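You operate a simulated robot arm through the tools that you are given. There is no shell and no other tool. Be economical: measure what you need, move in short steps, check, and stop when the job is done.

You are at the controls of a simulated robot arm. One attempt, no reset.

Task
Squeeze the lemon half into the small glass.
Fine: leave its peel in the orange dish; lift the lever again; no juice on the counter; the glass stays under the spout.

It is judged by the outcome, as a careful person would: the job done as asked, and still so three seconds after it is handed in. It fails if anything else is knocked over, pushed out of place, dropped, spilled or broken.

Robot
A 6-joint arm with a two-finger parallel gripper, fixed in place. Base frame: the origin is at the foot of the arm, x ahead of it, y to its left, z up; the work surface is at about z = 0.81. Units: m, degrees, N and s.
With the tool pointing down near the work surface it reaches from about 0.34 to 0.76 m from the base axis. Its first joint turns from -66.0 to 66.0 degrees. Payload 2.45 kg.
Tool frame: the origin (TCP) lies between the finger pads and is the grasp point; the fingertips stand 0.024 m ahead of it; z points along the fingers, y is the line along which they close. Largest opening 0.068 m; finger width 0.017, thickness 0.01; the body of the gripper, 0.04 by 0.07 m, starts 0.041 m behind the TCP.
Orientation is that of the tool frame in the base frame, as a unit quaternion [x, y, z, w]. With the fingers straight down and closing along the base's y, the tool's x points along the base's -x, its y along +y and its z along -z.

Tools
- The arm moves only by the tool send_rows. Its argument "plan" is a list of rows, each an object of numbers (a shift or turn left out is 0, a gripper value left out holds the last): "claw": the finger opening in m, from 0 to 0.068; "tx", "ty", "tz": the shift along the base's x, y, z in units of 200 mm (1.0 is 200 mm); "ax", "ay", "az": the turn, a rotation vector about the base's x, y, z in units of 45 degrees (1.0 is 45 degrees). In form: [{"claw": .., "tx": .., "ty": .., "tz": .., "ax": .., "ay": .., "az": ..}, ...]. A call has 1 to 10 rows; each row is the pose to reach, as a shift and turn from the pose commanded when the call began. A call with a number of a shift or a turn outside -1 to 1 is refused whole. Rows are played at 5 a second. More than 0.05 m and 8.6 degrees between two rows, or a gripper value outside its range, and nothing of the call is played. Where a pose cannot be reached the arm comes as near as it can. A force on the tool above 90 N (or 10 N above the force at the start of the call, whichever is more), or a blocked arm, ends the call early, and 0.2 s more pass. Each finger travels about 0.108 m/s and halts on what it meets, pressing with about 44 N; the grip force reading is that of the motor and also rises with nothing between the fingers. The clock runs only during rows and for 0.2 s after the last one: add rows that repeat a pose to give the fingers time. It gives the time, the measured TCP pose, the force on the tool (base axes), the opening and the grip force at its end, in the units of the frame above (readings bear some noise), with the torque about the TCP (base axes, N m) and any sound that the robot's microphone picked up.
- Cameras (640 x 400 px; columns grow to the right, rows downward): "scene" is fixed at [0.1591, 0.4097, 1.4785]; the picture's right is [-0.78, -0.63, 0.00], its down [-0.24, 0.30, -0.92] and it looks along [0.58, -0.72, -0.39] (base axes); focal length 214 px, centre (320, 200). "wrist" rides on the gripper at [0.084, 0.011, -0.075] in the tool frame; the picture's right is [-0.13, 0.99, 0.00], its down [-0.60, -0.08, -0.79] and it looks along [-0.79, -0.10, 0.61] (tool axes); focal length 251 px, centre (320, 200). There is no depth. A picture from a camera that has moved, and an enlarged one, comes with that camera's place and axes in the base frame and with its lens. The place of the scene camera against the robot may be out by one fixed shift of up to 0.012 m in any direction.
- get_image(camera): a new picture of that camera. No time passes.
- inspect(camera, box): a new picture of the part [left, top, right, bottom] of that camera's present view, enlarged. No time passes.
- finish_job(): hands the job in; it is judged then, once.

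Go step by step. Nothing tells you positions but the pictures and the camera data: compare them with the known pose of the tool, close in by small moves and look again before you grip or let go. The budget is 120 turns and 76 pictures, counting those below and the enlarged ones. Unless the task says otherwise, let go and move clear before handing in, and close with one line.

The tools are called after "Call:" by a JSON object that holds its "api" and its "payload". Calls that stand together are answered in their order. send_rows: Moves the arm, as the interface text tells. Its arguments: {"type":"object","properties":{"plan":{"type":"array"}},"required":["plan"]} The other tools are called the same way: get_image (camera) takes a picture; inspect (camera, box) takes an enlarged picture of a part of a camera's view; finish_job () hands the job in.

At the start:

```text
clock: 0.0
tool_pos: [0.4717, 0.0976, 1.3964]
orientation: [0.0, 1.0, 0.0, 0.001]
contact_force: [0.4, -0.4, 0.4]
moment: [0.04, 0.02, 0.0]
finger_gap: 0.0678
grip_force: 0.1
```

scene: 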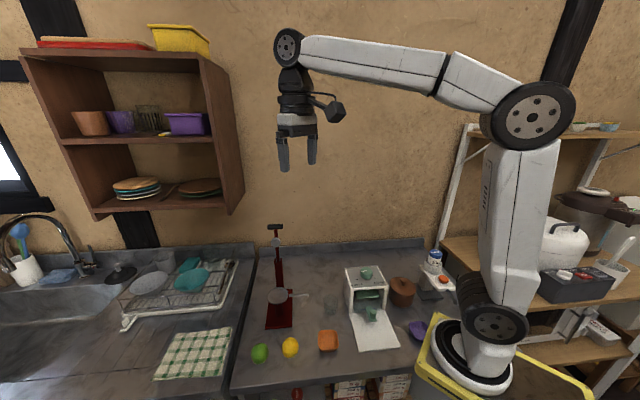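
wrist: 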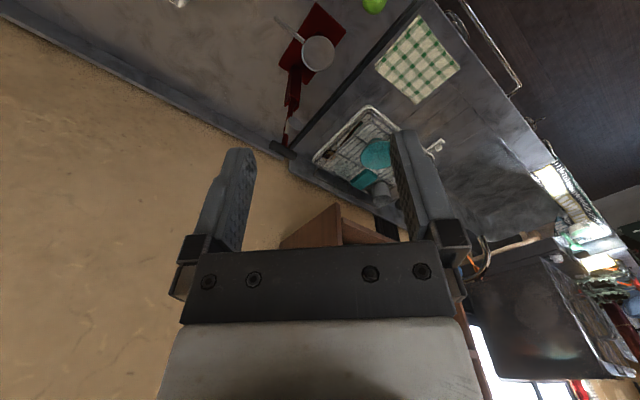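

I see a red lever press with a bowl, a green lime, a yellow lemon and an orange dish on the counter, plus a small white box. I'll enlarge the work area to find the lemon half, glass and spout.

Call:
{"api": "inspect", "payload": {"camera": "scene", "box": [230, 210, 350, 370]}}

Call:
{"api": "inspect", "payload": {"camera": "scene", "box": [320, 240, 460, 370]}}

```text
2.50 times, centred on (290, 290) of scene
camera zoom: at [0.1591, 0.4097, 1.4785], right [-0.78, -0.63, 0.0], down [-0.24, 0.3, -0.92], along [0.58, -0.72, -0.39], focal length 536 px, centre (395, -25)
```

zoom: 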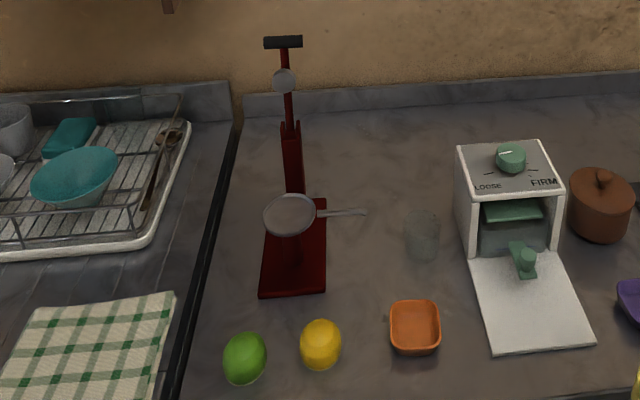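

```text
3.08 times, centred on (390, 305) of scene
camera zoom: at [0.1591, 0.4097, 1.4785], right [-0.78, -0.63, 0.0], down [-0.24, 0.3, -0.92], along [0.58, -0.72, -0.39], focal length 660 px, centre (105, -123)
```

zoom: 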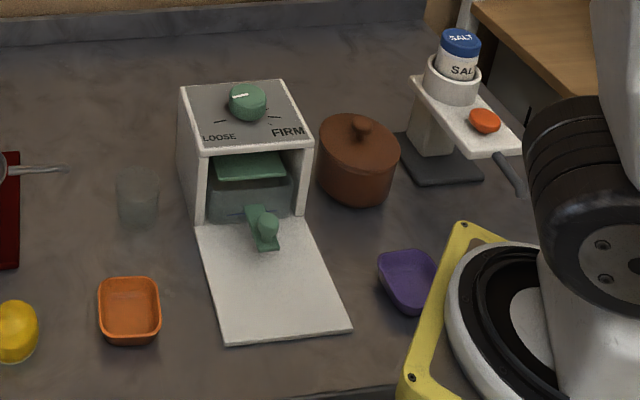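

The red press stands at about (0.63, 0.05), turned about 45° with its front toward the camera. The lemon is near (0.495, 0.136), the dish near (0.41, 0.06) and a glass near (0.474, -0.044). I'll lower the wrist camera to look more closely.

Call:
{"api": "send_rows", "payload": {"plan": [{"tx": -0.05, "ty": 0.1, "tz": -0.2, "az": -0.18}, {"tx": -0.1, "ty": 0.2, "tz": -0.4, "az": -0.36}, {"tx": -0.15, "ty": 0.3, "tz": -0.6, "az": -0.54}, {"tx": -0.2, "ty": 0.4, "tz": -0.8, "az": -0.72}, {"tx": -0.25, "ty": 0.5, "tz": -1.0, "az": -0.9}, {"tx": -0.25, "ty": 0.5, "tz": -1.0, "az": -0.9}]}}

Call:
{"api": "get_image", "payload": {"camera": "wrist"}}

```text
clock: 1.4
tool_pos: [0.4194, 0.1995, 1.1968]
orientation: [0.347, 0.938, 0.0, 0.0]
contact_force: [0.1, 0.7, 0.1]
moment: [-0.04, 0.0, -0.03]
finger_gap: 0.0678
grip_force: 0.0
```

```text
71 pictures are left
camera wrist: at [0.364, 0.2629, 1.2733], right [0.74, 0.67, 0.0], down [0.41, -0.45, 0.79], along [0.53, -0.59, -0.61], focal length 251 px, centre (320, 200)
```

wrist: 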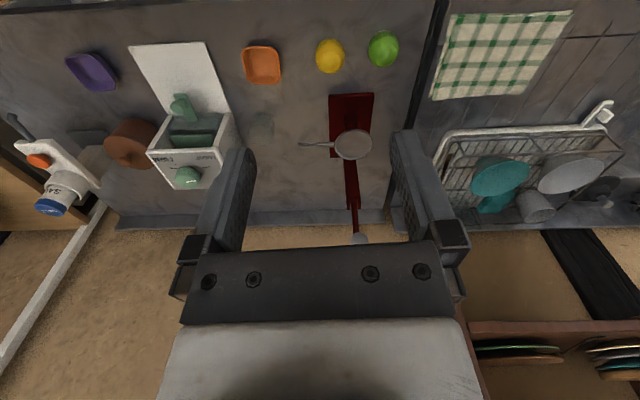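

Call:
{"api": "inspect", "payload": {"camera": "wrist", "box": [230, 30, 430, 250]}}

```text
1.82 times, centred on (330, 140) of wrist
camera zoom: at [0.364, 0.2629, 1.2733], right [0.74, 0.67, 0.0], down [0.41, -0.45, 0.79], along [0.53, -0.59, -0.61], focal length 457 px, centre (302, 309)
```

zoom: 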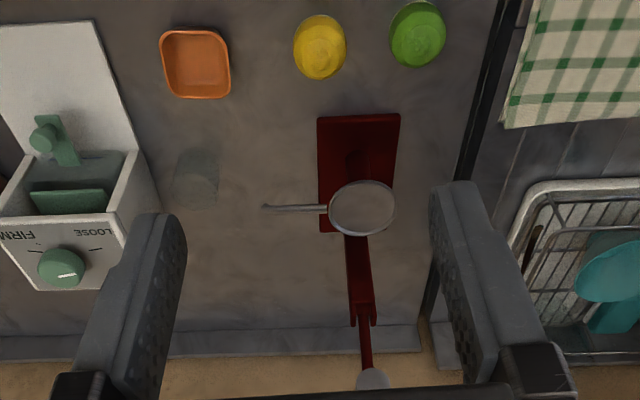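

Call:
{"api": "inspect", "payload": {"camera": "wrist", "box": [235, 20, 405, 125]}}

Call:
{"api": "inspect", "payload": {"camera": "scene", "box": [245, 320, 345, 370]}}

Call:
{"api": "inspect", "payload": {"camera": "scene", "box": [250, 215, 350, 335]}}

```text
3.76 times, centred on (320, 72) of wrist
camera zoom: at [0.364, 0.2629, 1.2733], right [0.74, 0.67, 0.0], down [0.41, -0.45, 0.79], along [0.53, -0.59, -0.61], focal length 947 px, centre (320, 680)
```

zoom: 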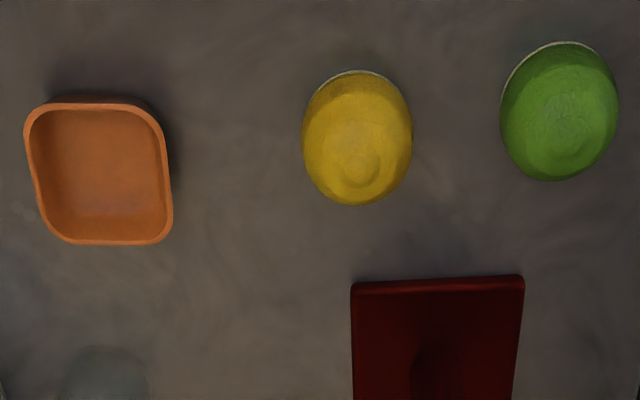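

```text
6.40 times, centred on (295, 345) of scene
camera zoom: at [0.1591, 0.4097, 1.4785], right [-0.78, -0.63, 0.0], down [-0.24, 0.3, -0.92], along [0.58, -0.72, -0.39], focal length 1373 px, centre (480, -728)
```

zoom: 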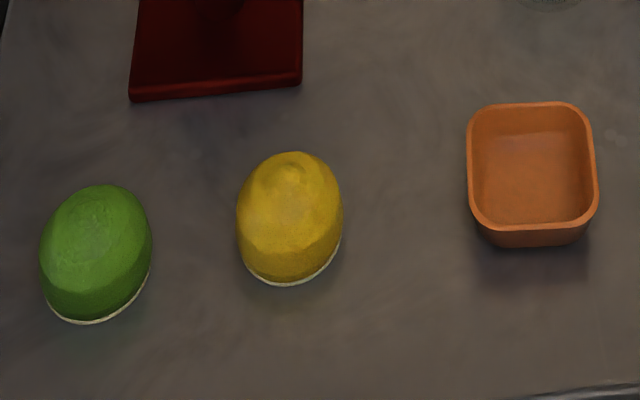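

```text
3.33 times, centred on (300, 275) of scene
camera zoom: at [0.1591, 0.4097, 1.4785], right [-0.78, -0.63, 0.0], down [-0.24, 0.3, -0.92], along [0.58, -0.72, -0.39], focal length 715 px, centre (387, -50)
```

zoom: 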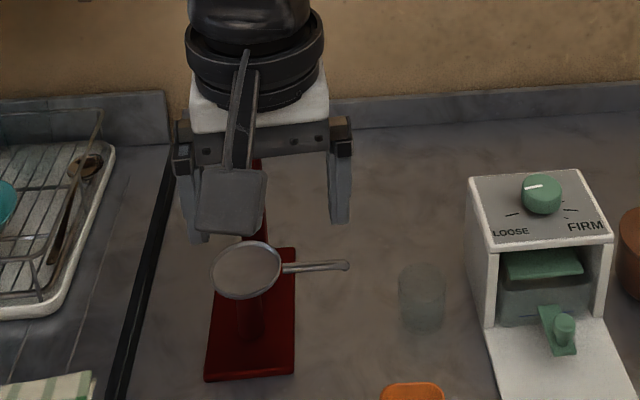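

Both halves lie cut face down; the yellow one is the lemon half, about 5 cm across. The glass is not under the spout yet: I estimate the spout tip near (0.54, 0.01, 0.895). I'll look from lower and from the robot's side to measure the heights.

Call:
{"api": "send_rows", "payload": {"plan": [{"ty": -0.2, "tz": -0.1, "az": 0.18}, {"ty": -0.4, "tz": -0.2, "az": 0.36}, {"ty": -0.6, "tz": -0.35, "az": 0.54}, {"ty": -0.8, "tz": -0.55, "az": 0.72}, {"ty": -1.0, "tz": -0.75, "az": 0.9}, {"ty": -1.0, "tz": -0.9, "az": 0.9}, {"ty": -1.0, "tz": -0.9, "az": 0.9}]}}

Call:
{"api": "get_image", "payload": {"camera": "wrist"}}

Call:
{"api": "get_image", "payload": {"camera": "scene"}}

```text
refused: row 4 steps farther than a row can; nothing moved
```

```text
66 pictures are left
camera wrist: at [0.364, 0.2629, 1.2733], right [0.74, 0.67, 0.0], down [0.41, -0.45, 0.79], along [0.53, -0.59, -0.61], focal length 251 px, centre (320, 200)
```

wrist: 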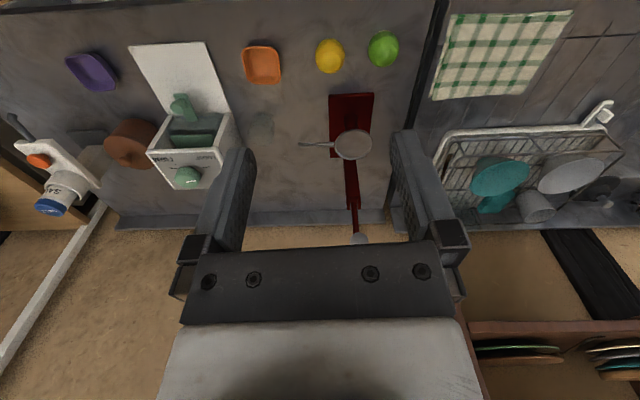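

```text
65 pictures are left
```

scene: 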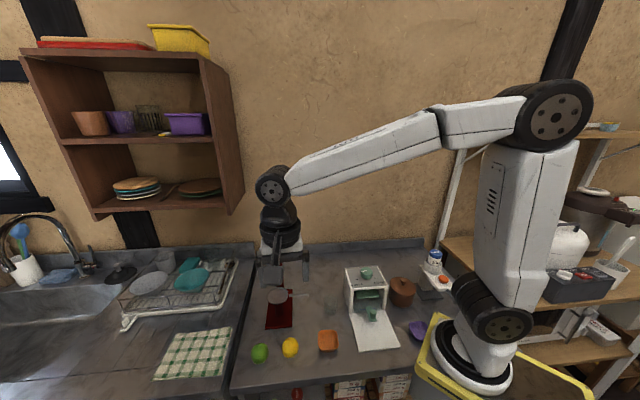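

The steps were too large, so the move was refused. I'll repeat the same move in smaller steps.

Call:
{"api": "send_rows", "payload": {"plan": [{"ty": -0.12, "tz": -0.1, "az": 0.1}, {"ty": -0.24, "tz": -0.2, "az": 0.2}, {"ty": -0.36, "tz": -0.3, "az": 0.3}, {"ty": -0.48, "tz": -0.4, "az": 0.4}, {"ty": -0.6, "tz": -0.5, "az": 0.5}, {"ty": -0.72, "tz": -0.6, "az": 0.6}, {"ty": -0.84, "tz": -0.7, "az": 0.7}, {"ty": -0.95, "tz": -0.8, "az": 0.8}, {"ty": -1.0, "tz": -0.9, "az": 0.9}, {"ty": -1.0, "tz": -0.9, "az": 0.9}]}}

Call:
{"api": "get_image", "payload": {"camera": "wrist"}}

```text
clock: 3.6
tool_pos: [0.4205, -0.004, 1.0173]
orientation: [-0.001, 1.0, 0.0, 0.001]
contact_force: [0.1, 0.0, -0.6]
moment: [0.0, 0.0, -0.03]
finger_gap: 0.0679
grip_force: 0.1
```

```text
64 pictures are left
camera wrist: at [0.3365, 0.0071, 1.0933], right [0.13, 0.99, 0.0], down [0.6, -0.08, 0.79], along [0.79, -0.1, -0.61], focal length 251 px, centre (320, 200)
```

wrist: 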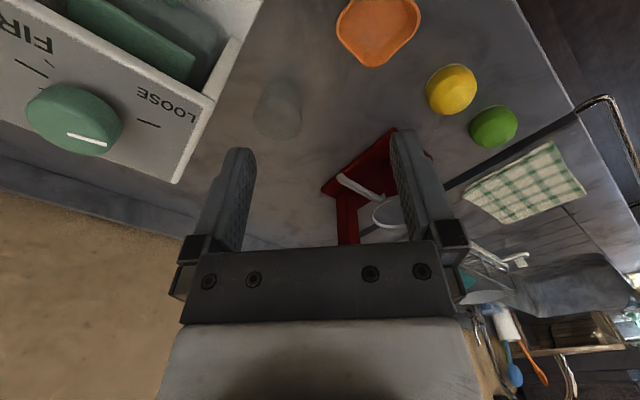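

Call:
{"api": "inspect", "payload": {"camera": "wrist", "box": [230, 60, 410, 250]}}

```text
2.11 times, centred on (320, 155) of wrist
camera zoom: at [0.3365, 0.0071, 1.0933], right [0.13, 0.99, 0.0], down [0.6, -0.08, 0.79], along [0.79, -0.1, -0.61], focal length 529 px, centre (320, 295)
```

zoom: 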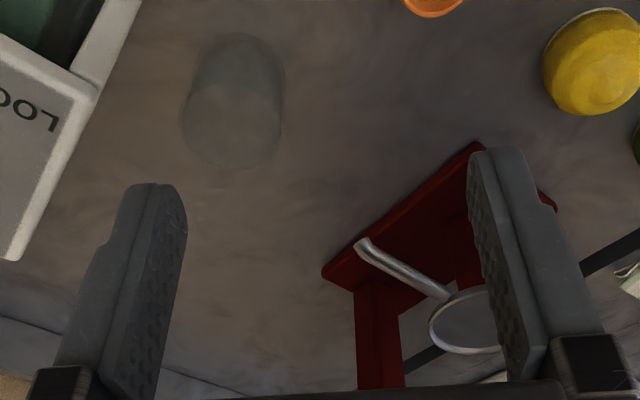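

The glass stands at about (0.488, -0.056), 5.5 cm tall and 5 cm wide. The spout tip is about (0.546, 0.003, 0.898), so the glass must be moved under it with a tilted gripper. I'll yaw above the glass, then tilt.

Call:
{"api": "send_rows", "payload": {"plan": [{"tx": 0.17, "ty": -0.13, "az": -0.17}, {"tx": 0.3375, "ty": -0.26, "az": -0.333}, {"tx": 0.3375, "ty": -0.26, "az": -0.333}]}}

Call:
{"api": "send_rows", "payload": {"plan": [{"ax": -0.046, "ay": -0.172}, {"ax": -0.092, "ay": -0.344}, {"ax": -0.138, "ay": -0.516}, {"ax": -0.184, "ay": -0.687}, {"ax": -0.184, "ay": -0.687}]}}

Call:
{"api": "get_image", "payload": {"camera": "wrist"}}

Call:
{"api": "get_image", "payload": {"camera": "scene"}}

```text
clock: 4.4
tool_pos: [0.4888, -0.0529, 1.0181]
orientation: [0.131, 0.991, 0.0, 0.001]
contact_force: [0.1, 0.9, 0.3]
moment: [-0.03, -0.02, -0.02]
finger_gap: 0.068
grip_force: 0.0
```

```text
clock: 5.6
tool_pos: [0.4873, -0.0603, 1.0172]
orientation: [0.136, 0.959, -0.048, 0.243]
contact_force: [0.0, -0.2, 0.0]
moment: [-0.02, 0.03, 0.02]
finger_gap: 0.068
grip_force: 0.0
out of reach, approached as far as the arm can: row 4, 5
```

```text
62 pictures are left
camera wrist: at [0.3852, -0.0181, 1.0438], right [0.39, 0.92, 0.04], down [0.13, -0.09, 0.99], along [0.91, -0.38, -0.16], focal length 251 px, centre (320, 200)
```

wrist: 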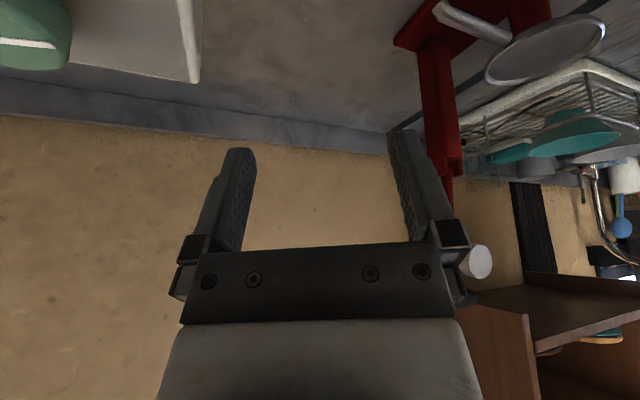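

```text
61 pictures are left
```

scene: 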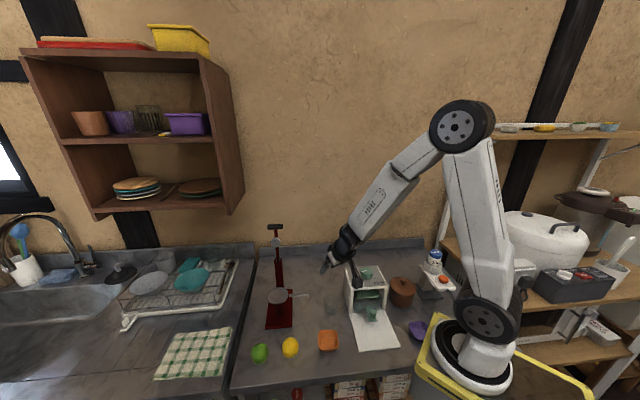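

The arm can tilt only about 28° here. About 24° is enough for a low grasp that keeps the gripper clear of the spout tip, so I'll ease the tilt back and descend partway.

Call:
{"api": "send_rows", "payload": {"plan": [{"ty": 0.02, "ax": 0.029, "ay": 0.107}, {"ty": 0.02, "tz": -0.2, "ax": 0.029, "ay": 0.107}, {"ty": 0.02, "tz": -0.4, "ax": 0.029, "ay": 0.107}, {"ty": 0.02, "tz": -0.45, "ax": 0.029, "ay": 0.107}, {"ty": 0.02, "tz": -0.45, "ax": 0.029, "ay": 0.107}]}}

Call:
{"api": "inspect", "payload": {"camera": "scene", "box": [280, 220, 420, 340]}}

Call:
{"api": "get_image", "payload": {"camera": "wrist"}}

```text
clock: 6.5
tool_pos: [0.4758, -0.0632, 0.9343]
orientation: [0.174, 0.968, -0.067, 0.169]
contact_force: [-15.6, 9.9, 35.7]
moment: [-1.42, 0.92, -0.9]
finger_gap: 0.0662
grip_force: 0.0
out of reach, approached as far as the arm can: row 1
stopped in row 4: the force on the tool passed its limit at 136 N (the readings are from after the stop); the commanded pose is now the measured one
```

```text
3.33 times, centred on (350, 280) of scene
camera zoom: at [0.1581, 0.4101, 1.4785], right [-0.78, -0.63, 0.0], down [-0.24, 0.3, -0.92], along [0.58, -0.72, -0.39], focal length 715 px, centre (220, -67)
```

zoom: 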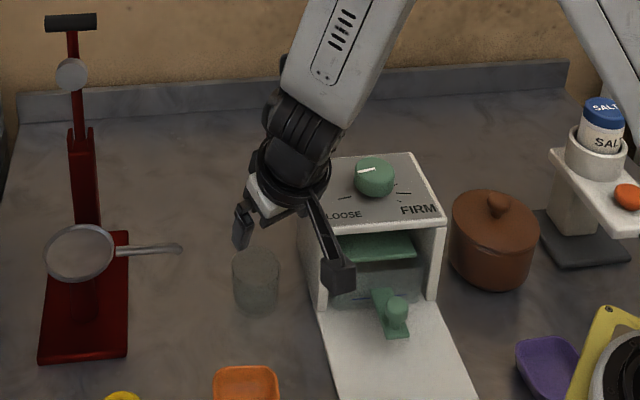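

```text
59 pictures are left
camera wrist: at [0.3813, -0.0125, 0.9765], right [0.47, 0.88, -0.02], down [0.26, -0.11, 0.96], along [0.84, -0.46, -0.29], focal length 251 px, centre (320, 200)
```

wrist: 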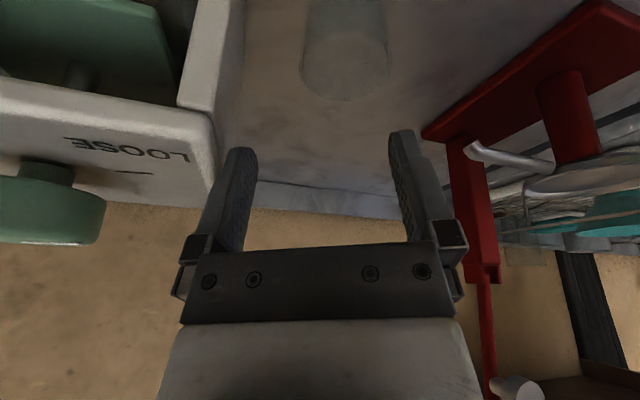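

Something, probably the gripper body or camera bracket, touched the corner of the white box. I'll back straight up and away at once.

Call:
{"api": "send_rows", "payload": {"plan": [{"tz": 0.1, "ty": 0.02}, {"tz": 0.25, "ty": 0.1}, {"tz": 0.5, "ty": 0.2}, {"tz": 0.5, "ty": 0.2}]}}

Call:
{"api": "inspect", "payload": {"camera": "scene", "box": [320, 240, 460, 370]}}

```text
refused: row 3 steps farther than a row can; nothing moved
```

```text
3.08 times, centred on (390, 305) of scene
camera zoom: at [0.1581, 0.4101, 1.4785], right [-0.78, -0.63, 0.0], down [-0.24, 0.3, -0.92], along [0.58, -0.72, -0.39], focal length 660 px, centre (105, -123)
```

zoom: 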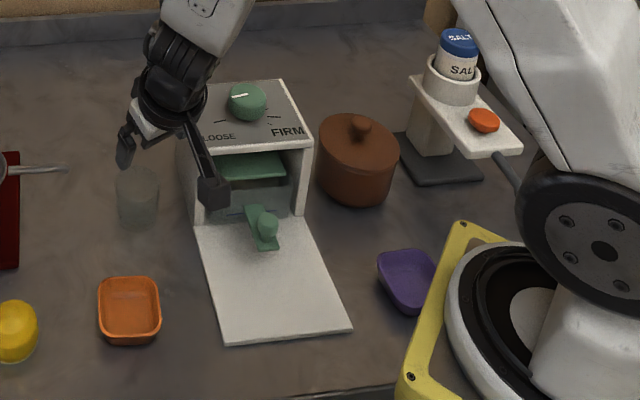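

Call:
{"api": "send_rows", "payload": {"plan": [{"tz": 0.1, "ty": 0.02}, {"tz": 0.25, "ty": 0.08}, {"tz": 0.45, "ty": 0.15}, {"tz": 0.45, "ty": 0.15}]}}

Call:
{"api": "inspect", "payload": {"camera": "scene", "box": [280, 220, 420, 340]}}

```text
clock: 7.5
tool_pos: [0.4746, -0.0337, 1.0247]
orientation: [0.174, 0.968, -0.065, 0.168]
contact_force: [-0.3, -0.2, 0.6]
moment: [-0.02, 0.0, 0.03]
finger_gap: 0.0679
grip_force: 0.1
```

```text
3.33 times, centred on (350, 280) of scene
camera zoom: at [0.1591, 0.4097, 1.4785], right [-0.78, -0.63, 0.0], down [-0.24, 0.3, -0.92], along [0.58, -0.72, -0.39], focal length 715 px, centre (220, -67)
```

zoom: 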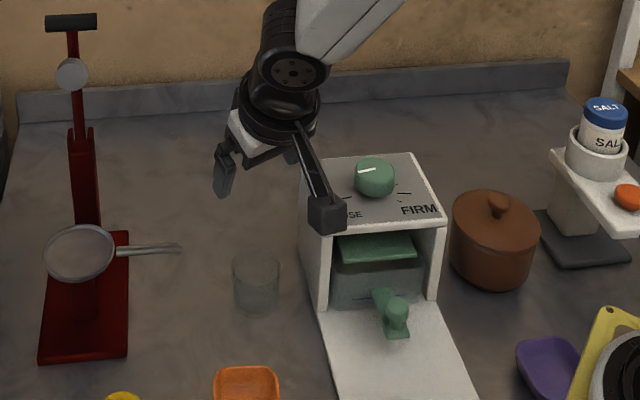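

The box, cup and glass have not shifted. It was the open finger on the box side that met the wall top. I'll straighten the tool and yaw to -90°, so the fingers close parallel to x with the camera on the open side, for a vertical grasp.

Call:
{"api": "send_rows", "payload": {"plan": [{"ax": 0.082, "ay": 0.132}, {"ax": 0.164, "ay": 0.264}, {"ax": 0.246, "ay": 0.396}, {"ax": 0.246, "ay": 0.396}]}}

Call:
{"api": "send_rows", "payload": {"plan": [{"az": -0.18}, {"az": -0.36}, {"az": -0.54}, {"az": -0.72}, {"az": -0.9}, {"az": -0.9}]}}

Call:
{"api": "send_rows", "payload": {"plan": [{"az": -0.16}, {"az": -0.32}, {"az": -0.48}, {"az": -0.63}, {"az": -0.63}]}}

Call:
{"api": "get_image", "payload": {"camera": "wrist"}}

```text
clock: 8.5
tool_pos: [0.476, -0.0329, 1.0248]
orientation: [0.177, 0.984, 0.002, -0.001]
contact_force: [-0.1, 0.4, -0.2]
moment: [0.01, -0.01, -0.01]
finger_gap: 0.0681
grip_force: 0.1
```

```text
clock: 9.9
tool_pos: [0.475, -0.0339, 1.0247]
orientation: [0.508, 0.861, 0.001, -0.002]
contact_force: [-0.4, 0.8, 0.3]
moment: [-0.01, 0.0, -0.03]
finger_gap: 0.068
grip_force: 0.0
```

```text
clock: 11.1
tool_pos: [0.4751, -0.0341, 1.0238]
orientation: [0.703, 0.711, 0.002, -0.001]
contact_force: [-0.1, 0.5, 0.6]
moment: [-0.04, -0.01, 0.01]
finger_gap: 0.0678
grip_force: 0.1
```

```text
56 pictures are left
camera wrist: at [0.4845, 0.0501, 1.1005], right [0.99, -0.12, 0.0], down [-0.07, -0.61, 0.79], along [-0.09, -0.79, -0.61], focal length 251 px, centre (320, 200)
```

wrist: 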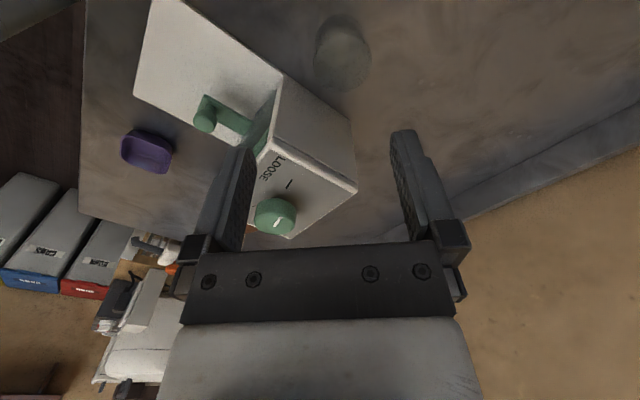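

The glass rim is about (0.491, -0.055), with clear room on both sides now. I'll go above it and descend partway, then check.

Call:
{"api": "send_rows", "payload": {"plan": [{"tx": 0.08, "ty": -0.105}, {"tx": 0.08, "ty": -0.105, "tz": -0.2}, {"tx": 0.08, "ty": -0.105, "tz": -0.4}, {"tx": 0.08, "ty": -0.105, "tz": -0.6}, {"tx": 0.08, "ty": -0.105, "tz": -0.6}]}}

Call:
{"api": "inspect", "payload": {"camera": "scene", "box": [280, 220, 400, 330]}}

Call:
{"api": "get_image", "payload": {"camera": "wrist"}}

```text
clock: 12.3
tool_pos: [0.4927, -0.0557, 0.9007]
orientation: [0.702, 0.712, 0.003, -0.001]
contact_force: [0.2, -0.1, -0.6]
moment: [0.01, -0.02, -0.01]
finger_gap: 0.068
grip_force: 0.1
```

```text
3.64 times, centred on (340, 275) of scene
camera zoom: at [0.1591, 0.4097, 1.4785], right [-0.78, -0.63, 0.0], down [-0.24, 0.3, -0.92], along [0.58, -0.72, -0.39], focal length 780 px, centre (247, -73)
```

zoom: 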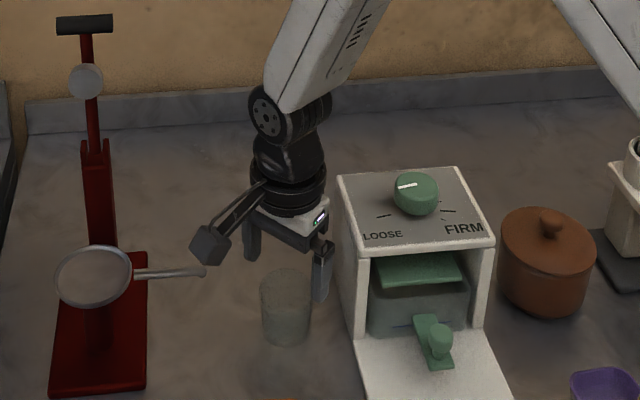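

```text
54 pictures are left
camera wrist: at [0.5027, 0.0283, 0.979], right [0.99, -0.12, 0.0], down [-0.07, -0.61, 0.79], along [-0.09, -0.79, -0.61], focal length 251 px, centre (320, 200)
```

wrist: 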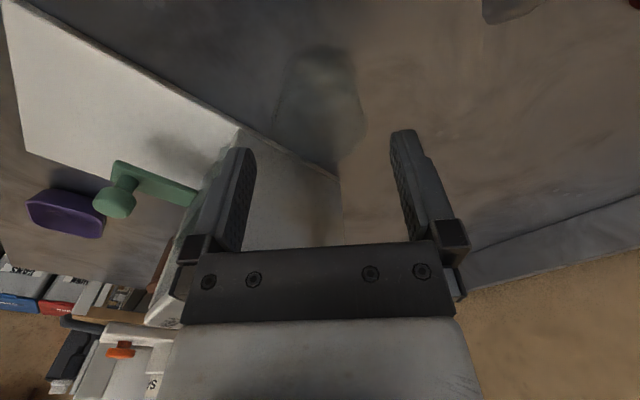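

The glass lies between the fingers. I'll descend and close gently around it.

Call:
{"api": "send_rows", "payload": {"plan": [{"ty": 0.015, "tz": -0.1}, {"ty": 0.015, "tz": -0.2}, {"ty": 0.015, "tz": -0.29}, {"ty": 0.015, "tz": -0.29}]}}

Call:
{"api": "inspect", "payload": {"camera": "scene", "box": [280, 220, 400, 330]}}

```text
clock: 13.3
tool_pos: [0.4921, -0.0508, 0.8449]
orientation: [0.702, 0.713, 0.002, 0.0]
contact_force: [-0.1, -0.2, 0.1]
moment: [0.04, 0.05, -0.01]
finger_gap: 0.0677
grip_force: 0.1
```

```text
3.64 times, centred on (340, 275) of scene
camera zoom: at [0.1591, 0.4097, 1.4785], right [-0.78, -0.63, 0.0], down [-0.24, 0.3, -0.92], along [0.58, -0.72, -0.39], focal length 780 px, centre (247, -73)
```

zoom: 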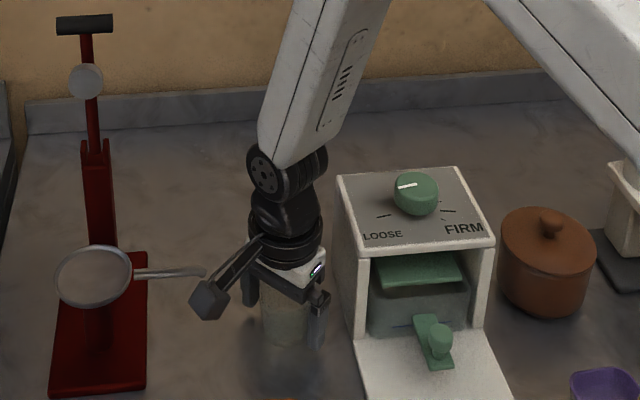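

Call:
{"api": "send_rows", "payload": {"plan": [{"claw": 0.055}, {"claw": 0.044}, {"claw": 0.044}, {"claw": 0.044}]}}

```text
clock: 14.3
tool_pos: [0.4919, -0.0511, 0.8458]
orientation: [0.702, 0.712, 0.002, 0.0]
contact_force: [0.1, 0.1, 0.1]
moment: [0.0, 0.01, -0.04]
finger_gap: 0.0514
grip_force: 43.4
```

The glass is gripped at 0.051 m. I'll lift it slightly and carry it to a staging spot clear of the box and the spout.

Call:
{"api": "send_rows", "payload": {"plan": [{"tz": 0.03}, {"tz": 0.05, "ty": 0.05}, {"tz": 0.05, "ty": 0.12}, {"tz": 0.05, "ty": 0.195}, {"tz": 0.05, "ty": 0.195}]}}

Call:
{"api": "inspect", "payload": {"camera": "scene", "box": [250, 230, 370, 340]}}

```text
clock: 15.5
tool_pos: [0.4901, -0.0125, 0.8557]
orientation: [0.703, 0.711, 0.002, -0.001]
contact_force: [-0.1, 0.1, -0.5]
moment: [0.02, 0.02, -0.02]
finger_gap: 0.0513
grip_force: 43.9
```

```text
3.64 times, centred on (310, 285) of scene
camera zoom: at [0.1591, 0.4097, 1.4785], right [-0.78, -0.63, 0.0], down [-0.24, 0.3, -0.92], along [0.58, -0.72, -0.39], focal length 780 px, centre (356, -109)
```

zoom: 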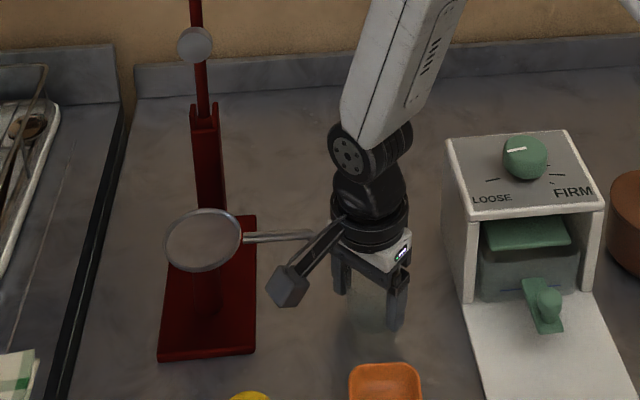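

Call:
{"api": "send_rows", "payload": {"plan": [{"tz": -0.03}, {"tz": -0.047}, {"tz": -0.047}, {"tz": -0.047, "claw": 0.056}, {"tz": -0.047, "claw": 0.068}, {"tz": -0.047, "claw": 0.068}]}}

Call:
{"api": "send_rows", "payload": {"plan": [{"tz": 0.2}, {"tz": 0.4}, {"tz": 0.6}, {"tz": 0.7}, {"tz": 0.7}]}}

Call:
{"api": "get_image", "payload": {"camera": "wrist"}}

```text
clock: 16.9
tool_pos: [0.4913, -0.0113, 0.8469]
orientation: [0.702, 0.712, 0.002, 0.0]
contact_force: [0.2, 0.5, 0.8]
moment: [-0.05, -0.05, 0.01]
finger_gap: 0.0679
grip_force: 0.1
```

```text
clock: 18.1
tool_pos: [0.4913, -0.0127, 0.9852]
orientation: [0.702, 0.712, 0.002, 0.0]
contact_force: [0.9, 0.1, 0.0]
moment: [-0.01, 0.06, 0.0]
finger_gap: 0.0682
grip_force: 0.1
```

```text
51 pictures are left
camera wrist: at [0.5009, 0.0711, 1.062], right [0.99, -0.12, 0.0], down [-0.07, -0.61, 0.79], along [-0.09, -0.79, -0.61], focal length 251 px, centre (320, 200)
```

wrist: 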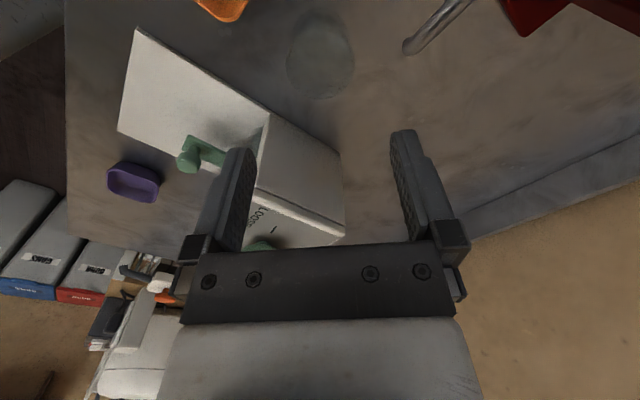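

The glass stands upright at about (0.491, -0.017), and the spout tip is at (0.546, 0.002, 0.897). I'll push the glass the last 5 cm low down with two slightly opened, tilted fingers, so the gripper stays clear of the spout. First I'll turn the yaw back.

Call:
{"api": "send_rows", "payload": {"plan": [{"tx": -0.05, "az": 0.18}, {"tx": -0.1, "az": 0.36}, {"tx": -0.15, "ty": -0.02, "az": 0.54}, {"tx": -0.2, "ty": -0.04, "az": 0.72}, {"tx": -0.25, "ty": -0.06, "az": 0.9}, {"tx": -0.265, "ty": -0.1, "az": 1.0}, {"tx": -0.265, "ty": -0.1, "az": 1.0}]}}

Call:
{"api": "send_rows", "payload": {"plan": [{"az": 0.18, "claw": 0.03}, {"az": 0.36}, {"az": 0.54}, {"az": 0.72}, {"az": 0.9}, {"az": 1.0}, {"az": 1.0}]}}

Call:
{"api": "send_rows", "payload": {"plan": [{"az": 0.18}, {"az": 0.36}, {"az": 0.42}, {"az": 0.42}]}}

```text
clock: 19.7
tool_pos: [0.4371, -0.0313, 0.9875]
orientation: [0.376, 0.927, 0.001, -0.002]
contact_force: [-0.2, 0.0, -0.5]
moment: [0.03, -0.01, -0.01]
finger_gap: 0.0682
grip_force: 0.0
```

```text
clock: 21.3
tool_pos: [0.4379, -0.0316, 0.9867]
orientation: [-0.008, 1.0, 0.0, -0.002]
contact_force: [0.3, 0.9, 0.0]
moment: [-0.03, 0.0, 0.0]
finger_gap: 0.03
grip_force: 0.0
```

```text
clock: 22.3
tool_pos: [0.4375, -0.0311, 0.9866]
orientation: [-0.172, 0.985, 0.001, -0.002]
contact_force: [0.3, 0.3, -0.9]
moment: [0.0, -0.01, 0.02]
finger_gap: 0.03
grip_force: 0.1
```

Call:
{"api": "send_rows", "payload": {"plan": [{"ax": 0.05, "ay": -0.14}, {"ax": 0.1, "ay": -0.28}, {"ax": 0.151, "ay": -0.418}, {"ax": 0.151, "ay": -0.418}]}}

Call:
{"api": "get_image", "payload": {"camera": "wrist"}}

```text
clock: 23.3
tool_pos: [0.4374, -0.0328, 0.9861]
orientation: [-0.168, 0.971, 0.03, 0.17]
contact_force: [0.0, -0.1, 1.3]
moment: [0.0, 0.01, -0.01]
finger_gap: 0.0298
grip_force: 0.1
```

```text
50 pictures are left
camera wrist: at [0.3359, -0.0576, 1.0296], right [-0.22, 0.97, 0.05], down [0.31, 0.02, 0.95], along [0.93, 0.22, -0.31], focal length 251 px, centre (320, 200)
```

wrist: 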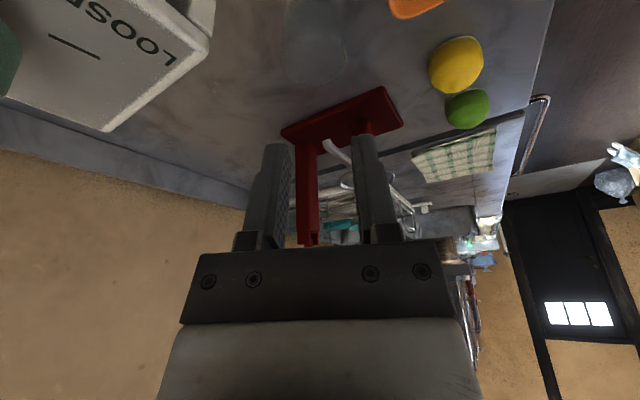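

The tilt is reached. I'll descend behind the glass and look.

Call:
{"api": "send_rows", "payload": {"plan": [{"ty": -0.015, "tz": -0.2}, {"ty": -0.015, "tz": -0.4}, {"ty": -0.015, "tz": -0.6}, {"ty": -0.015, "tz": -0.71}, {"ty": -0.015, "tz": -0.71}]}}

Call:
{"api": "inspect", "payload": {"camera": "scene", "box": [270, 230, 390, 340]}}

Call:
{"api": "get_image", "payload": {"camera": "wrist"}}

```text
clock: 24.5
tool_pos: [0.4463, -0.0355, 0.8535]
orientation: [-0.17, 0.971, 0.036, 0.164]
contact_force: [-25.0, 56.2, 27.9]
moment: [-5.24, -1.28, -2.04]
finger_gap: 0.03
grip_force: 0.1
out of reach, approached as far as the arm can: row 4, 5
```

```text
3.64 times, centred on (330, 285) of scene
camera zoom: at [0.158, 0.4114, 1.4782], right [-0.78, -0.63, 0.0], down [-0.24, 0.3, -0.92], along [0.58, -0.72, -0.39], focal length 780 px, centre (284, -109)
```

zoom: 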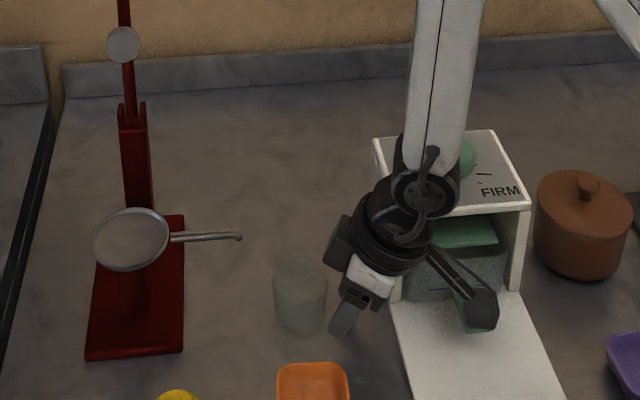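

```text
48 pictures are left
camera wrist: at [0.3442, -0.0621, 0.8985], right [-0.23, 0.97, 0.06], down [0.32, 0.02, 0.95], along [0.92, 0.23, -0.32], focal length 251 px, centre (320, 200)
```

wrist: 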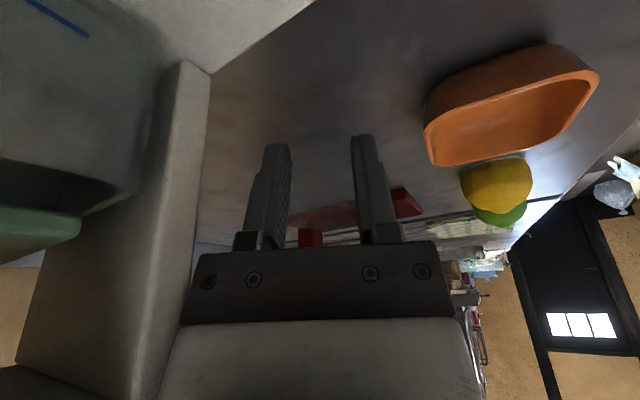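

The wrist is pressing on the box's front corner. I'll back off along +y and up right away, then check that the box stayed put.

Call:
{"api": "send_rows", "payload": {"plan": [{"ty": 0.05, "tz": 0.05}, {"ty": 0.1, "tz": 0.2}, {"ty": 0.1, "tz": 0.4}, {"ty": 0.1, "tz": 0.5}, {"ty": 0.1, "tz": 0.5}]}}

Call:
{"api": "inspect", "payload": {"camera": "scene", "box": [320, 240, 460, 370]}}

Call:
{"api": "inspect", "payload": {"camera": "scene", "box": [250, 215, 350, 335]}}

```text
clock: 25.7
tool_pos: [0.449, -0.0185, 0.9535]
orientation: [-0.167, 0.971, 0.031, 0.169]
contact_force: [0.3, 0.1, 0.1]
moment: [-0.02, 0.04, -0.04]
finger_gap: 0.0302
grip_force: 0.1
```

```text
3.08 times, centred on (390, 305) of scene
camera zoom: at [0.1591, 0.4097, 1.4785], right [-0.78, -0.63, 0.0], down [-0.24, 0.3, -0.92], along [0.58, -0.72, -0.39], focal length 660 px, centre (105, -123)
```

zoom: 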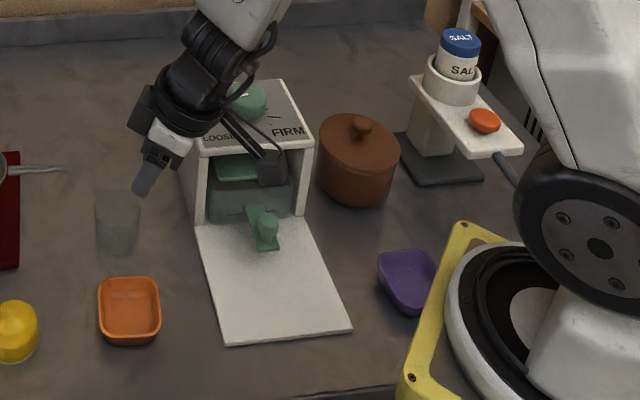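

```text
3.33 times, centred on (300, 275) of scene
camera zoom: at [0.1591, 0.4097, 1.4785], right [-0.78, -0.63, 0.0], down [-0.24, 0.3, -0.92], along [0.58, -0.72, -0.39], focal length 715 px, centre (387, -50)
```

zoom: 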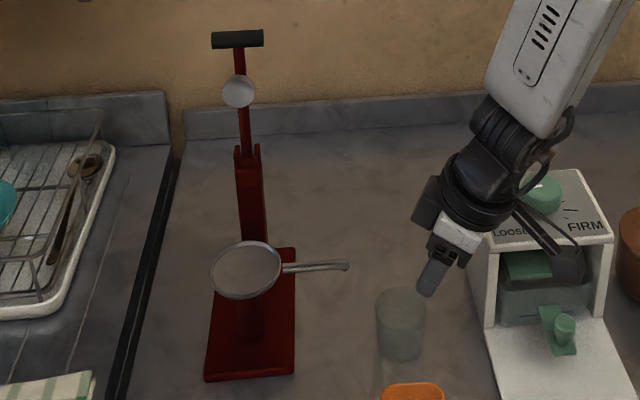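

The box and everything else are unchanged. I'll instead grasp the glass with the gripper yawed to -20°, so the wrist sits away from the box. First I rise and rotate.

Call:
{"api": "send_rows", "payload": {"plan": [{"tz": 0.15, "claw": 0.068}, {"tx": 0.1, "tz": 0.2, "az": -0.17}, {"tx": 0.21, "tz": 0.2, "az": -0.34}, {"tx": 0.21, "ty": 0.008, "tz": 0.2, "az": -0.51}, {"tx": 0.21, "ty": 0.008, "tz": 0.2, "az": -0.68}, {"tx": 0.21, "ty": 0.008, "tz": 0.2, "az": -0.85}, {"tx": 0.21, "ty": 0.008, "tz": 0.2, "az": -0.889}, {"tx": 0.21, "ty": 0.008, "tz": 0.2, "az": -0.889}]}}

Call:
{"api": "send_rows", "payload": {"plan": [{"ax": -0.038, "ay": -0.1}, {"ax": -0.038, "ay": -0.1}]}}

Call:
{"api": "get_image", "payload": {"camera": "wrist"}}

```text
clock: 27.5
tool_pos: [0.4904, -0.0173, 0.9931]
orientation: [0.174, 0.969, -0.03, 0.17]
contact_force: [0.3, 1.4, 0.2]
moment: [0.01, -0.01, -0.02]
finger_gap: 0.0677
grip_force: 0.1
```

```text
clock: 28.1
tool_pos: [0.4912, -0.0177, 0.9931]
orientation: [0.173, 0.961, -0.036, 0.211]
contact_force: [0.0, -0.8, 0.4]
moment: [0.03, 0.0, 0.01]
finger_gap: 0.0684
grip_force: 0.1
```

```text
45 pictures are left
camera wrist: at [0.3931, 0.0299, 1.0284], right [0.45, 0.89, 0.06], down [0.18, -0.15, 0.97], along [0.87, -0.43, -0.23], focal length 251 px, centre (320, 200)
```

wrist: 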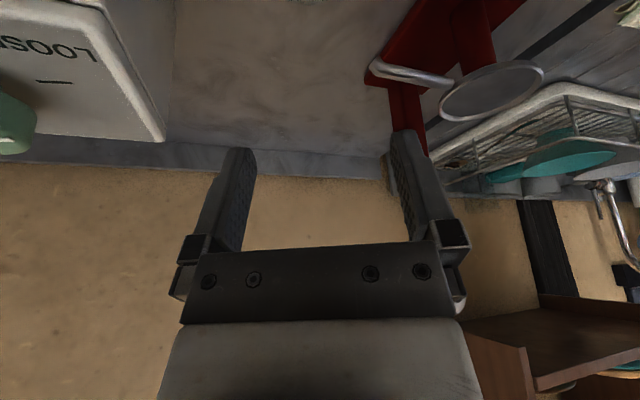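

Call:
{"api": "send_rows", "payload": {"plan": [{"tz": -0.2}, {"tz": -0.4}, {"tz": -0.5}, {"tz": -0.5}]}}

Call:
{"api": "inspect", "payload": {"camera": "scene", "box": [280, 240, 380, 340]}}

```text
clock: 29.1
tool_pos: [0.4913, -0.0171, 0.8947]
orientation: [0.172, 0.962, -0.036, 0.211]
contact_force: [-0.3, 0.1, 0.9]
moment: [-0.02, -0.01, -0.04]
finger_gap: 0.0681
grip_force: 0.1
```

```text
4.00 times, centred on (330, 290) of scene
camera zoom: at [0.1591, 0.4097, 1.4785], right [-0.78, -0.63, 0.0], down [-0.24, 0.3, -0.92], along [0.58, -0.72, -0.39], focal length 858 px, centre (280, -160)
```

zoom: 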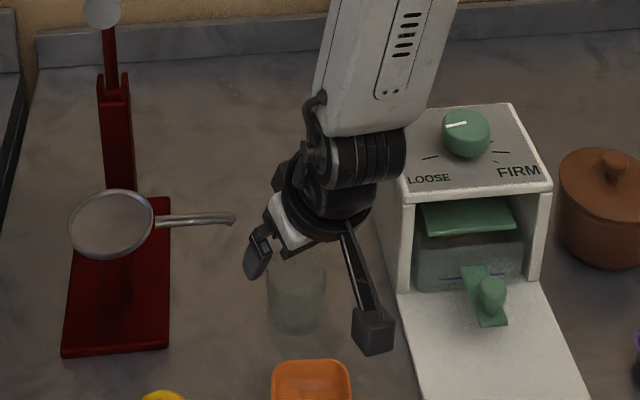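

Call:
{"api": "send_rows", "payload": {"plan": [{"tz": -0.1}, {"tz": -0.2}, {"tz": -0.25}, {"tz": -0.25}]}}

Call:
{"api": "inspect", "payload": {"camera": "scene", "box": [280, 240, 380, 340]}}

```text
clock: 30.1
tool_pos: [0.4964, -0.0158, 0.8466]
orientation: [0.171, 0.962, -0.041, 0.208]
contact_force: [-0.6, 0.7, 0.1]
moment: [0.02, -0.01, -0.02]
finger_gap: 0.0682
grip_force: 0.0
out of reach, approached as far as the arm can: row 3, 4
```

```text
4.00 times, centred on (330, 290) of scene
camera zoom: at [0.1591, 0.4097, 1.4785], right [-0.78, -0.63, 0.0], down [-0.24, 0.3, -0.92], along [0.58, -0.72, -0.39], focal length 858 px, centre (280, -160)
```

zoom: 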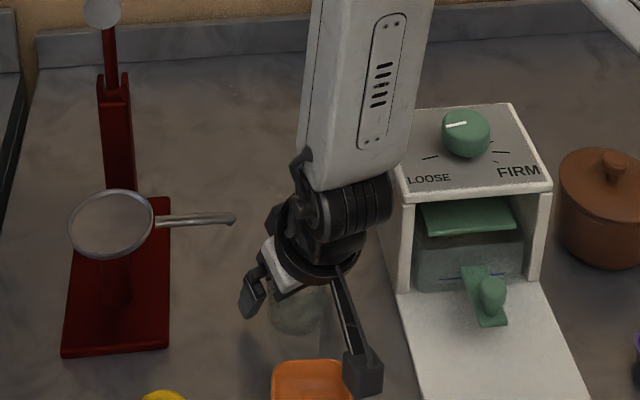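

There was no contact and the fingers straddle the glass. I'll close on it.

Call:
{"api": "send_rows", "payload": {"plan": [{"claw": 0.058}, {"claw": 0.05}, {"claw": 0.044}, {"claw": 0.044}]}}

Call:
{"api": "inspect", "payload": {"camera": "scene", "box": [280, 240, 380, 340]}}

```text
clock: 31.1
tool_pos: [0.496, -0.0162, 0.847]
orientation: [0.171, 0.962, -0.041, 0.208]
contact_force: [-0.1, 0.2, -0.1]
moment: [0.01, 0.01, -0.01]
finger_gap: 0.0516
grip_force: 44.1
```

```text
4.00 times, centred on (330, 290) of scene
camera zoom: at [0.1591, 0.4097, 1.4785], right [-0.78, -0.63, 0.0], down [-0.24, 0.3, -0.92], along [0.58, -0.72, -0.39], focal length 858 px, centre (280, -160)
```

zoom: 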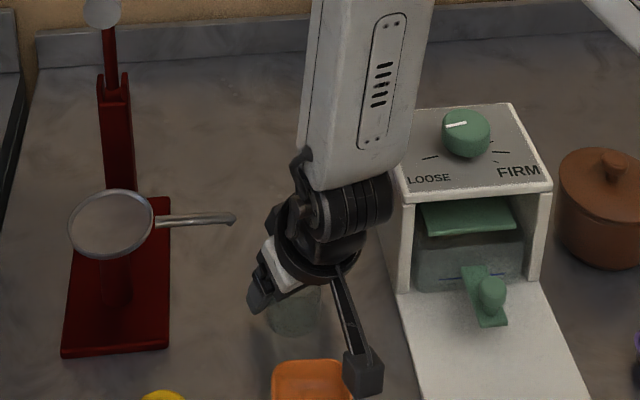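

The glass is held. I'll lift it about 4 mm and carry it under the spout in small steps.

Call:
{"api": "send_rows", "payload": {"plan": [{"tz": 0.02}, {"tx": 0.07, "ty": 0.035, "tz": 0.02}, {"tx": 0.14, "ty": 0.07, "tz": 0.02}, {"tx": 0.16, "ty": 0.08, "tz": 0.02}, {"tx": 0.16, "ty": 0.08, "tz": 0.02}]}}

Call:
{"api": "inspect", "payload": {"camera": "scene", "box": [270, 240, 370, 340]}}

Call:
{"api": "get_image", "payload": {"camera": "wrist"}}

```text
clock: 32.3
tool_pos: [0.5269, 0.0002, 0.8523]
orientation: [0.173, 0.962, -0.037, 0.21]
contact_force: [-36.3, -12.4, 35.2]
moment: [0.84, -2.76, 0.01]
finger_gap: 0.0517
grip_force: 44.2
```

```text
4.00 times, centred on (320, 290) of scene
camera zoom: at [0.1575, 0.4094, 1.4788], right [-0.78, -0.63, 0.0], down [-0.24, 0.3, -0.92], along [0.58, -0.72, -0.39], focal length 858 px, centre (320, -160)
```

zoom: 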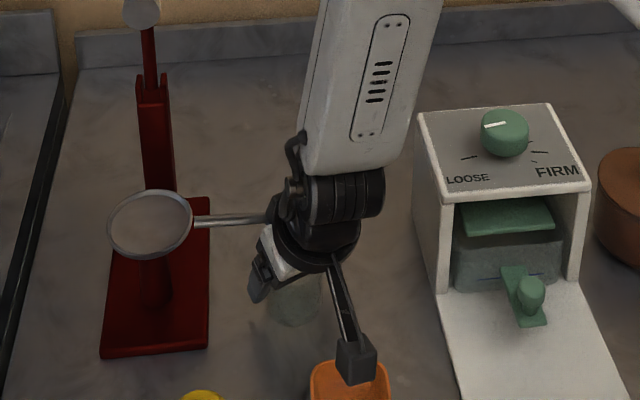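

```text
40 pictures are left
camera wrist: at [0.4289, 0.0472, 0.8868], right [0.46, 0.89, 0.06], down [0.18, -0.15, 0.97], along [0.87, -0.43, -0.23], focal length 251 px, centre (320, 200)
```

wrist: 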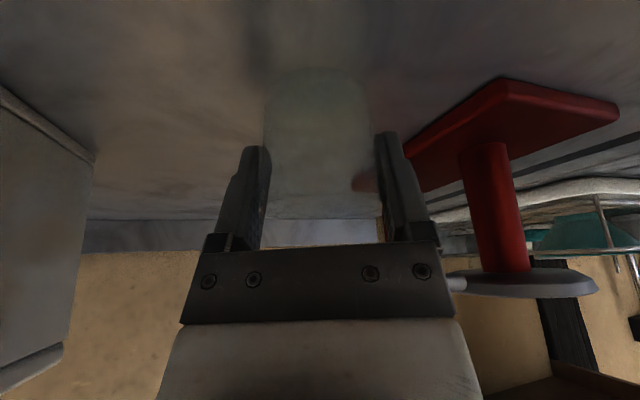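

The gripper flange touched the spout tip. I'll back off 1.2 cm, set the glass down there, and push it the last bit from behind.

Call:
{"api": "send_rows", "payload": {"plan": [{"tx": -0.04, "ty": 0.0}, {"tx": -0.06, "ty": 0.0}, {"tx": -0.06, "tz": -0.025}, {"tx": -0.06, "tz": -0.025}]}}

Call:
{"api": "inspect", "payload": {"camera": "scene", "box": [250, 215, 350, 335]}}

```text
clock: 33.3
tool_pos: [0.5164, 0.001, 0.8481]
orientation: [0.172, 0.961, -0.036, 0.211]
contact_force: [-0.9, 1.0, 5.2]
moment: [-0.08, 0.16, -0.03]
finger_gap: 0.0518
grip_force: 44.0
```

```text
3.33 times, centred on (300, 275) of scene
camera zoom: at [0.159, 0.4097, 1.4785], right [-0.78, -0.63, 0.0], down [-0.24, 0.3, -0.92], along [0.58, -0.72, -0.39], focal length 715 px, centre (387, -50)
```

zoom: 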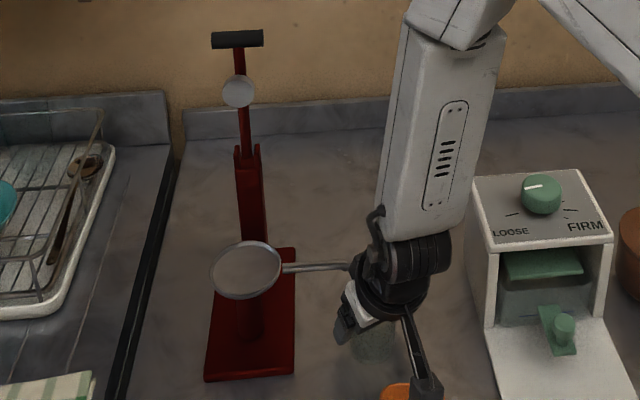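

Call:
{"api": "send_rows", "payload": {"plan": [{"claw": 0.056}, {"claw": 0.068}, {"claw": 0.068}, {"tx": -0.06, "ty": 0.02, "claw": 0.068}, {"tx": -0.1, "ty": 0.03, "tz": 0.15}, {"tx": -0.15, "ty": 0.03, "tz": 0.35}, {"tx": -0.22, "ty": 0.02, "tz": 0.5}, {"tx": -0.24, "ty": 0.0, "tz": 0.5}, {"tx": -0.24, "ty": 0.0, "tz": 0.5}]}}

Call:
{"api": "send_rows", "payload": {"plan": [{"claw": 0.03, "az": 0.18}, {"az": 0.36}, {"az": 0.45}, {"az": 0.45}]}}

Call:
{"api": "inspect", "payload": {"camera": "scene", "box": [270, 240, 370, 340]}}

Call:
{"api": "get_image", "payload": {"camera": "wrist"}}

```text
clock: 35.3
tool_pos: [0.4697, -0.0014, 0.9466]
orientation: [0.171, 0.962, -0.036, 0.21]
contact_force: [-0.6, -0.4, -0.2]
moment: [0.0, 0.01, 0.02]
finger_gap: 0.0681
grip_force: 0.3
```

```text
clock: 36.3
tool_pos: [0.4627, 0.0307, 0.9442]
orientation: [0.001, 0.977, -0.002, 0.212]
contact_force: [-0.6, 0.5, 0.0]
moment: [0.0, 0.01, -0.01]
finger_gap: 0.0302
grip_force: 0.0
out of reach, approached as far as the arm can: row 2, 3, 4
```

```text
4.00 times, centred on (320, 290) of scene
camera zoom: at [0.1591, 0.4097, 1.4785], right [-0.78, -0.63, 0.0], down [-0.24, 0.3, -0.92], along [0.58, -0.72, -0.39], focal length 858 px, centre (320, -160)
```

zoom: 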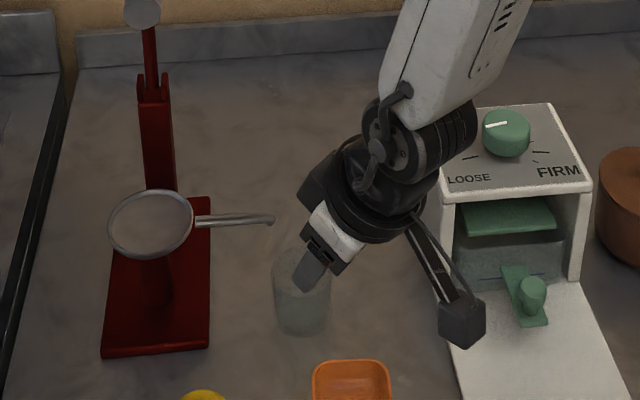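

```text
37 pictures are left
camera wrist: at [0.3551, 0.0416, 0.9791], right [0.12, 0.99, 0.05], down [0.22, -0.08, 0.97], along [0.97, -0.11, -0.23], focal length 251 px, centre (320, 200)
```

wrist: 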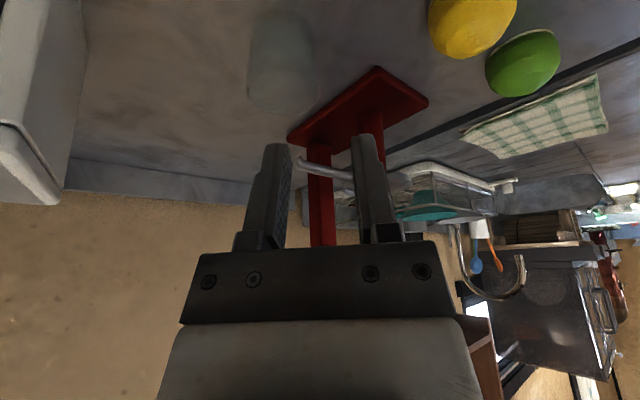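

The glass stands at about (0.510, 0.001) and must move 3 cm further in +x. I'll reduce the tilt a bit, line up behind it at y ≈ 0.003 and descend.

Call:
{"api": "send_rows", "payload": {"plan": [{"ty": -0.07, "ay": 0.06}, {"ty": -0.138, "ay": 0.14}, {"ty": -0.138, "ay": 0.14}]}}

Call:
{"api": "send_rows", "payload": {"plan": [{"tz": -0.2}, {"tz": -0.35}, {"tz": -0.42}, {"tz": -0.42}]}}

Call:
{"api": "inspect", "payload": {"camera": "scene", "box": [270, 240, 370, 340]}}

```text
clock: 37.1
tool_pos: [0.4666, -0.017, 0.9447]
orientation: [0.001, 0.988, -0.002, 0.155]
contact_force: [-0.1, -0.2, -0.7]
moment: [0.01, 0.02, 0.02]
finger_gap: 0.0303
grip_force: 0.1
out of reach, approached as far as the arm can: row 1, 2, 3
```

```text
clock: 38.1
tool_pos: [0.4689, -0.0238, 0.8623]
orientation: [-0.046, 0.986, 0.005, 0.159]
contact_force: [0.3, -1.1, 0.4]
moment: [0.1, 0.02, -0.03]
finger_gap: 0.0299
grip_force: 0.0
out of reach, approached as far as the arm can: row 1
```

```text
4.00 times, centred on (320, 290) of scene
camera zoom: at [0.1591, 0.4097, 1.4785], right [-0.78, -0.63, 0.0], down [-0.24, 0.3, -0.92], along [0.58, -0.72, -0.39], focal length 858 px, centre (320, -160)
```

zoom: 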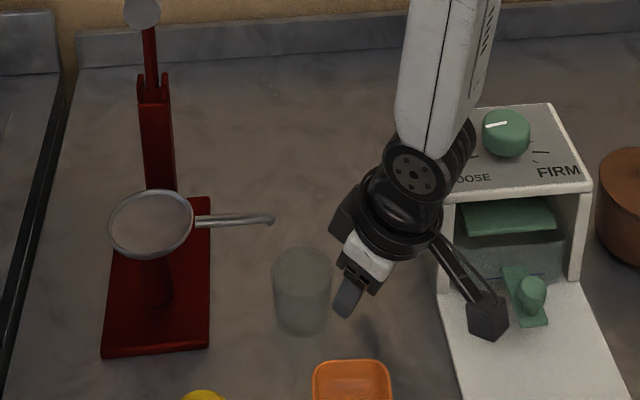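

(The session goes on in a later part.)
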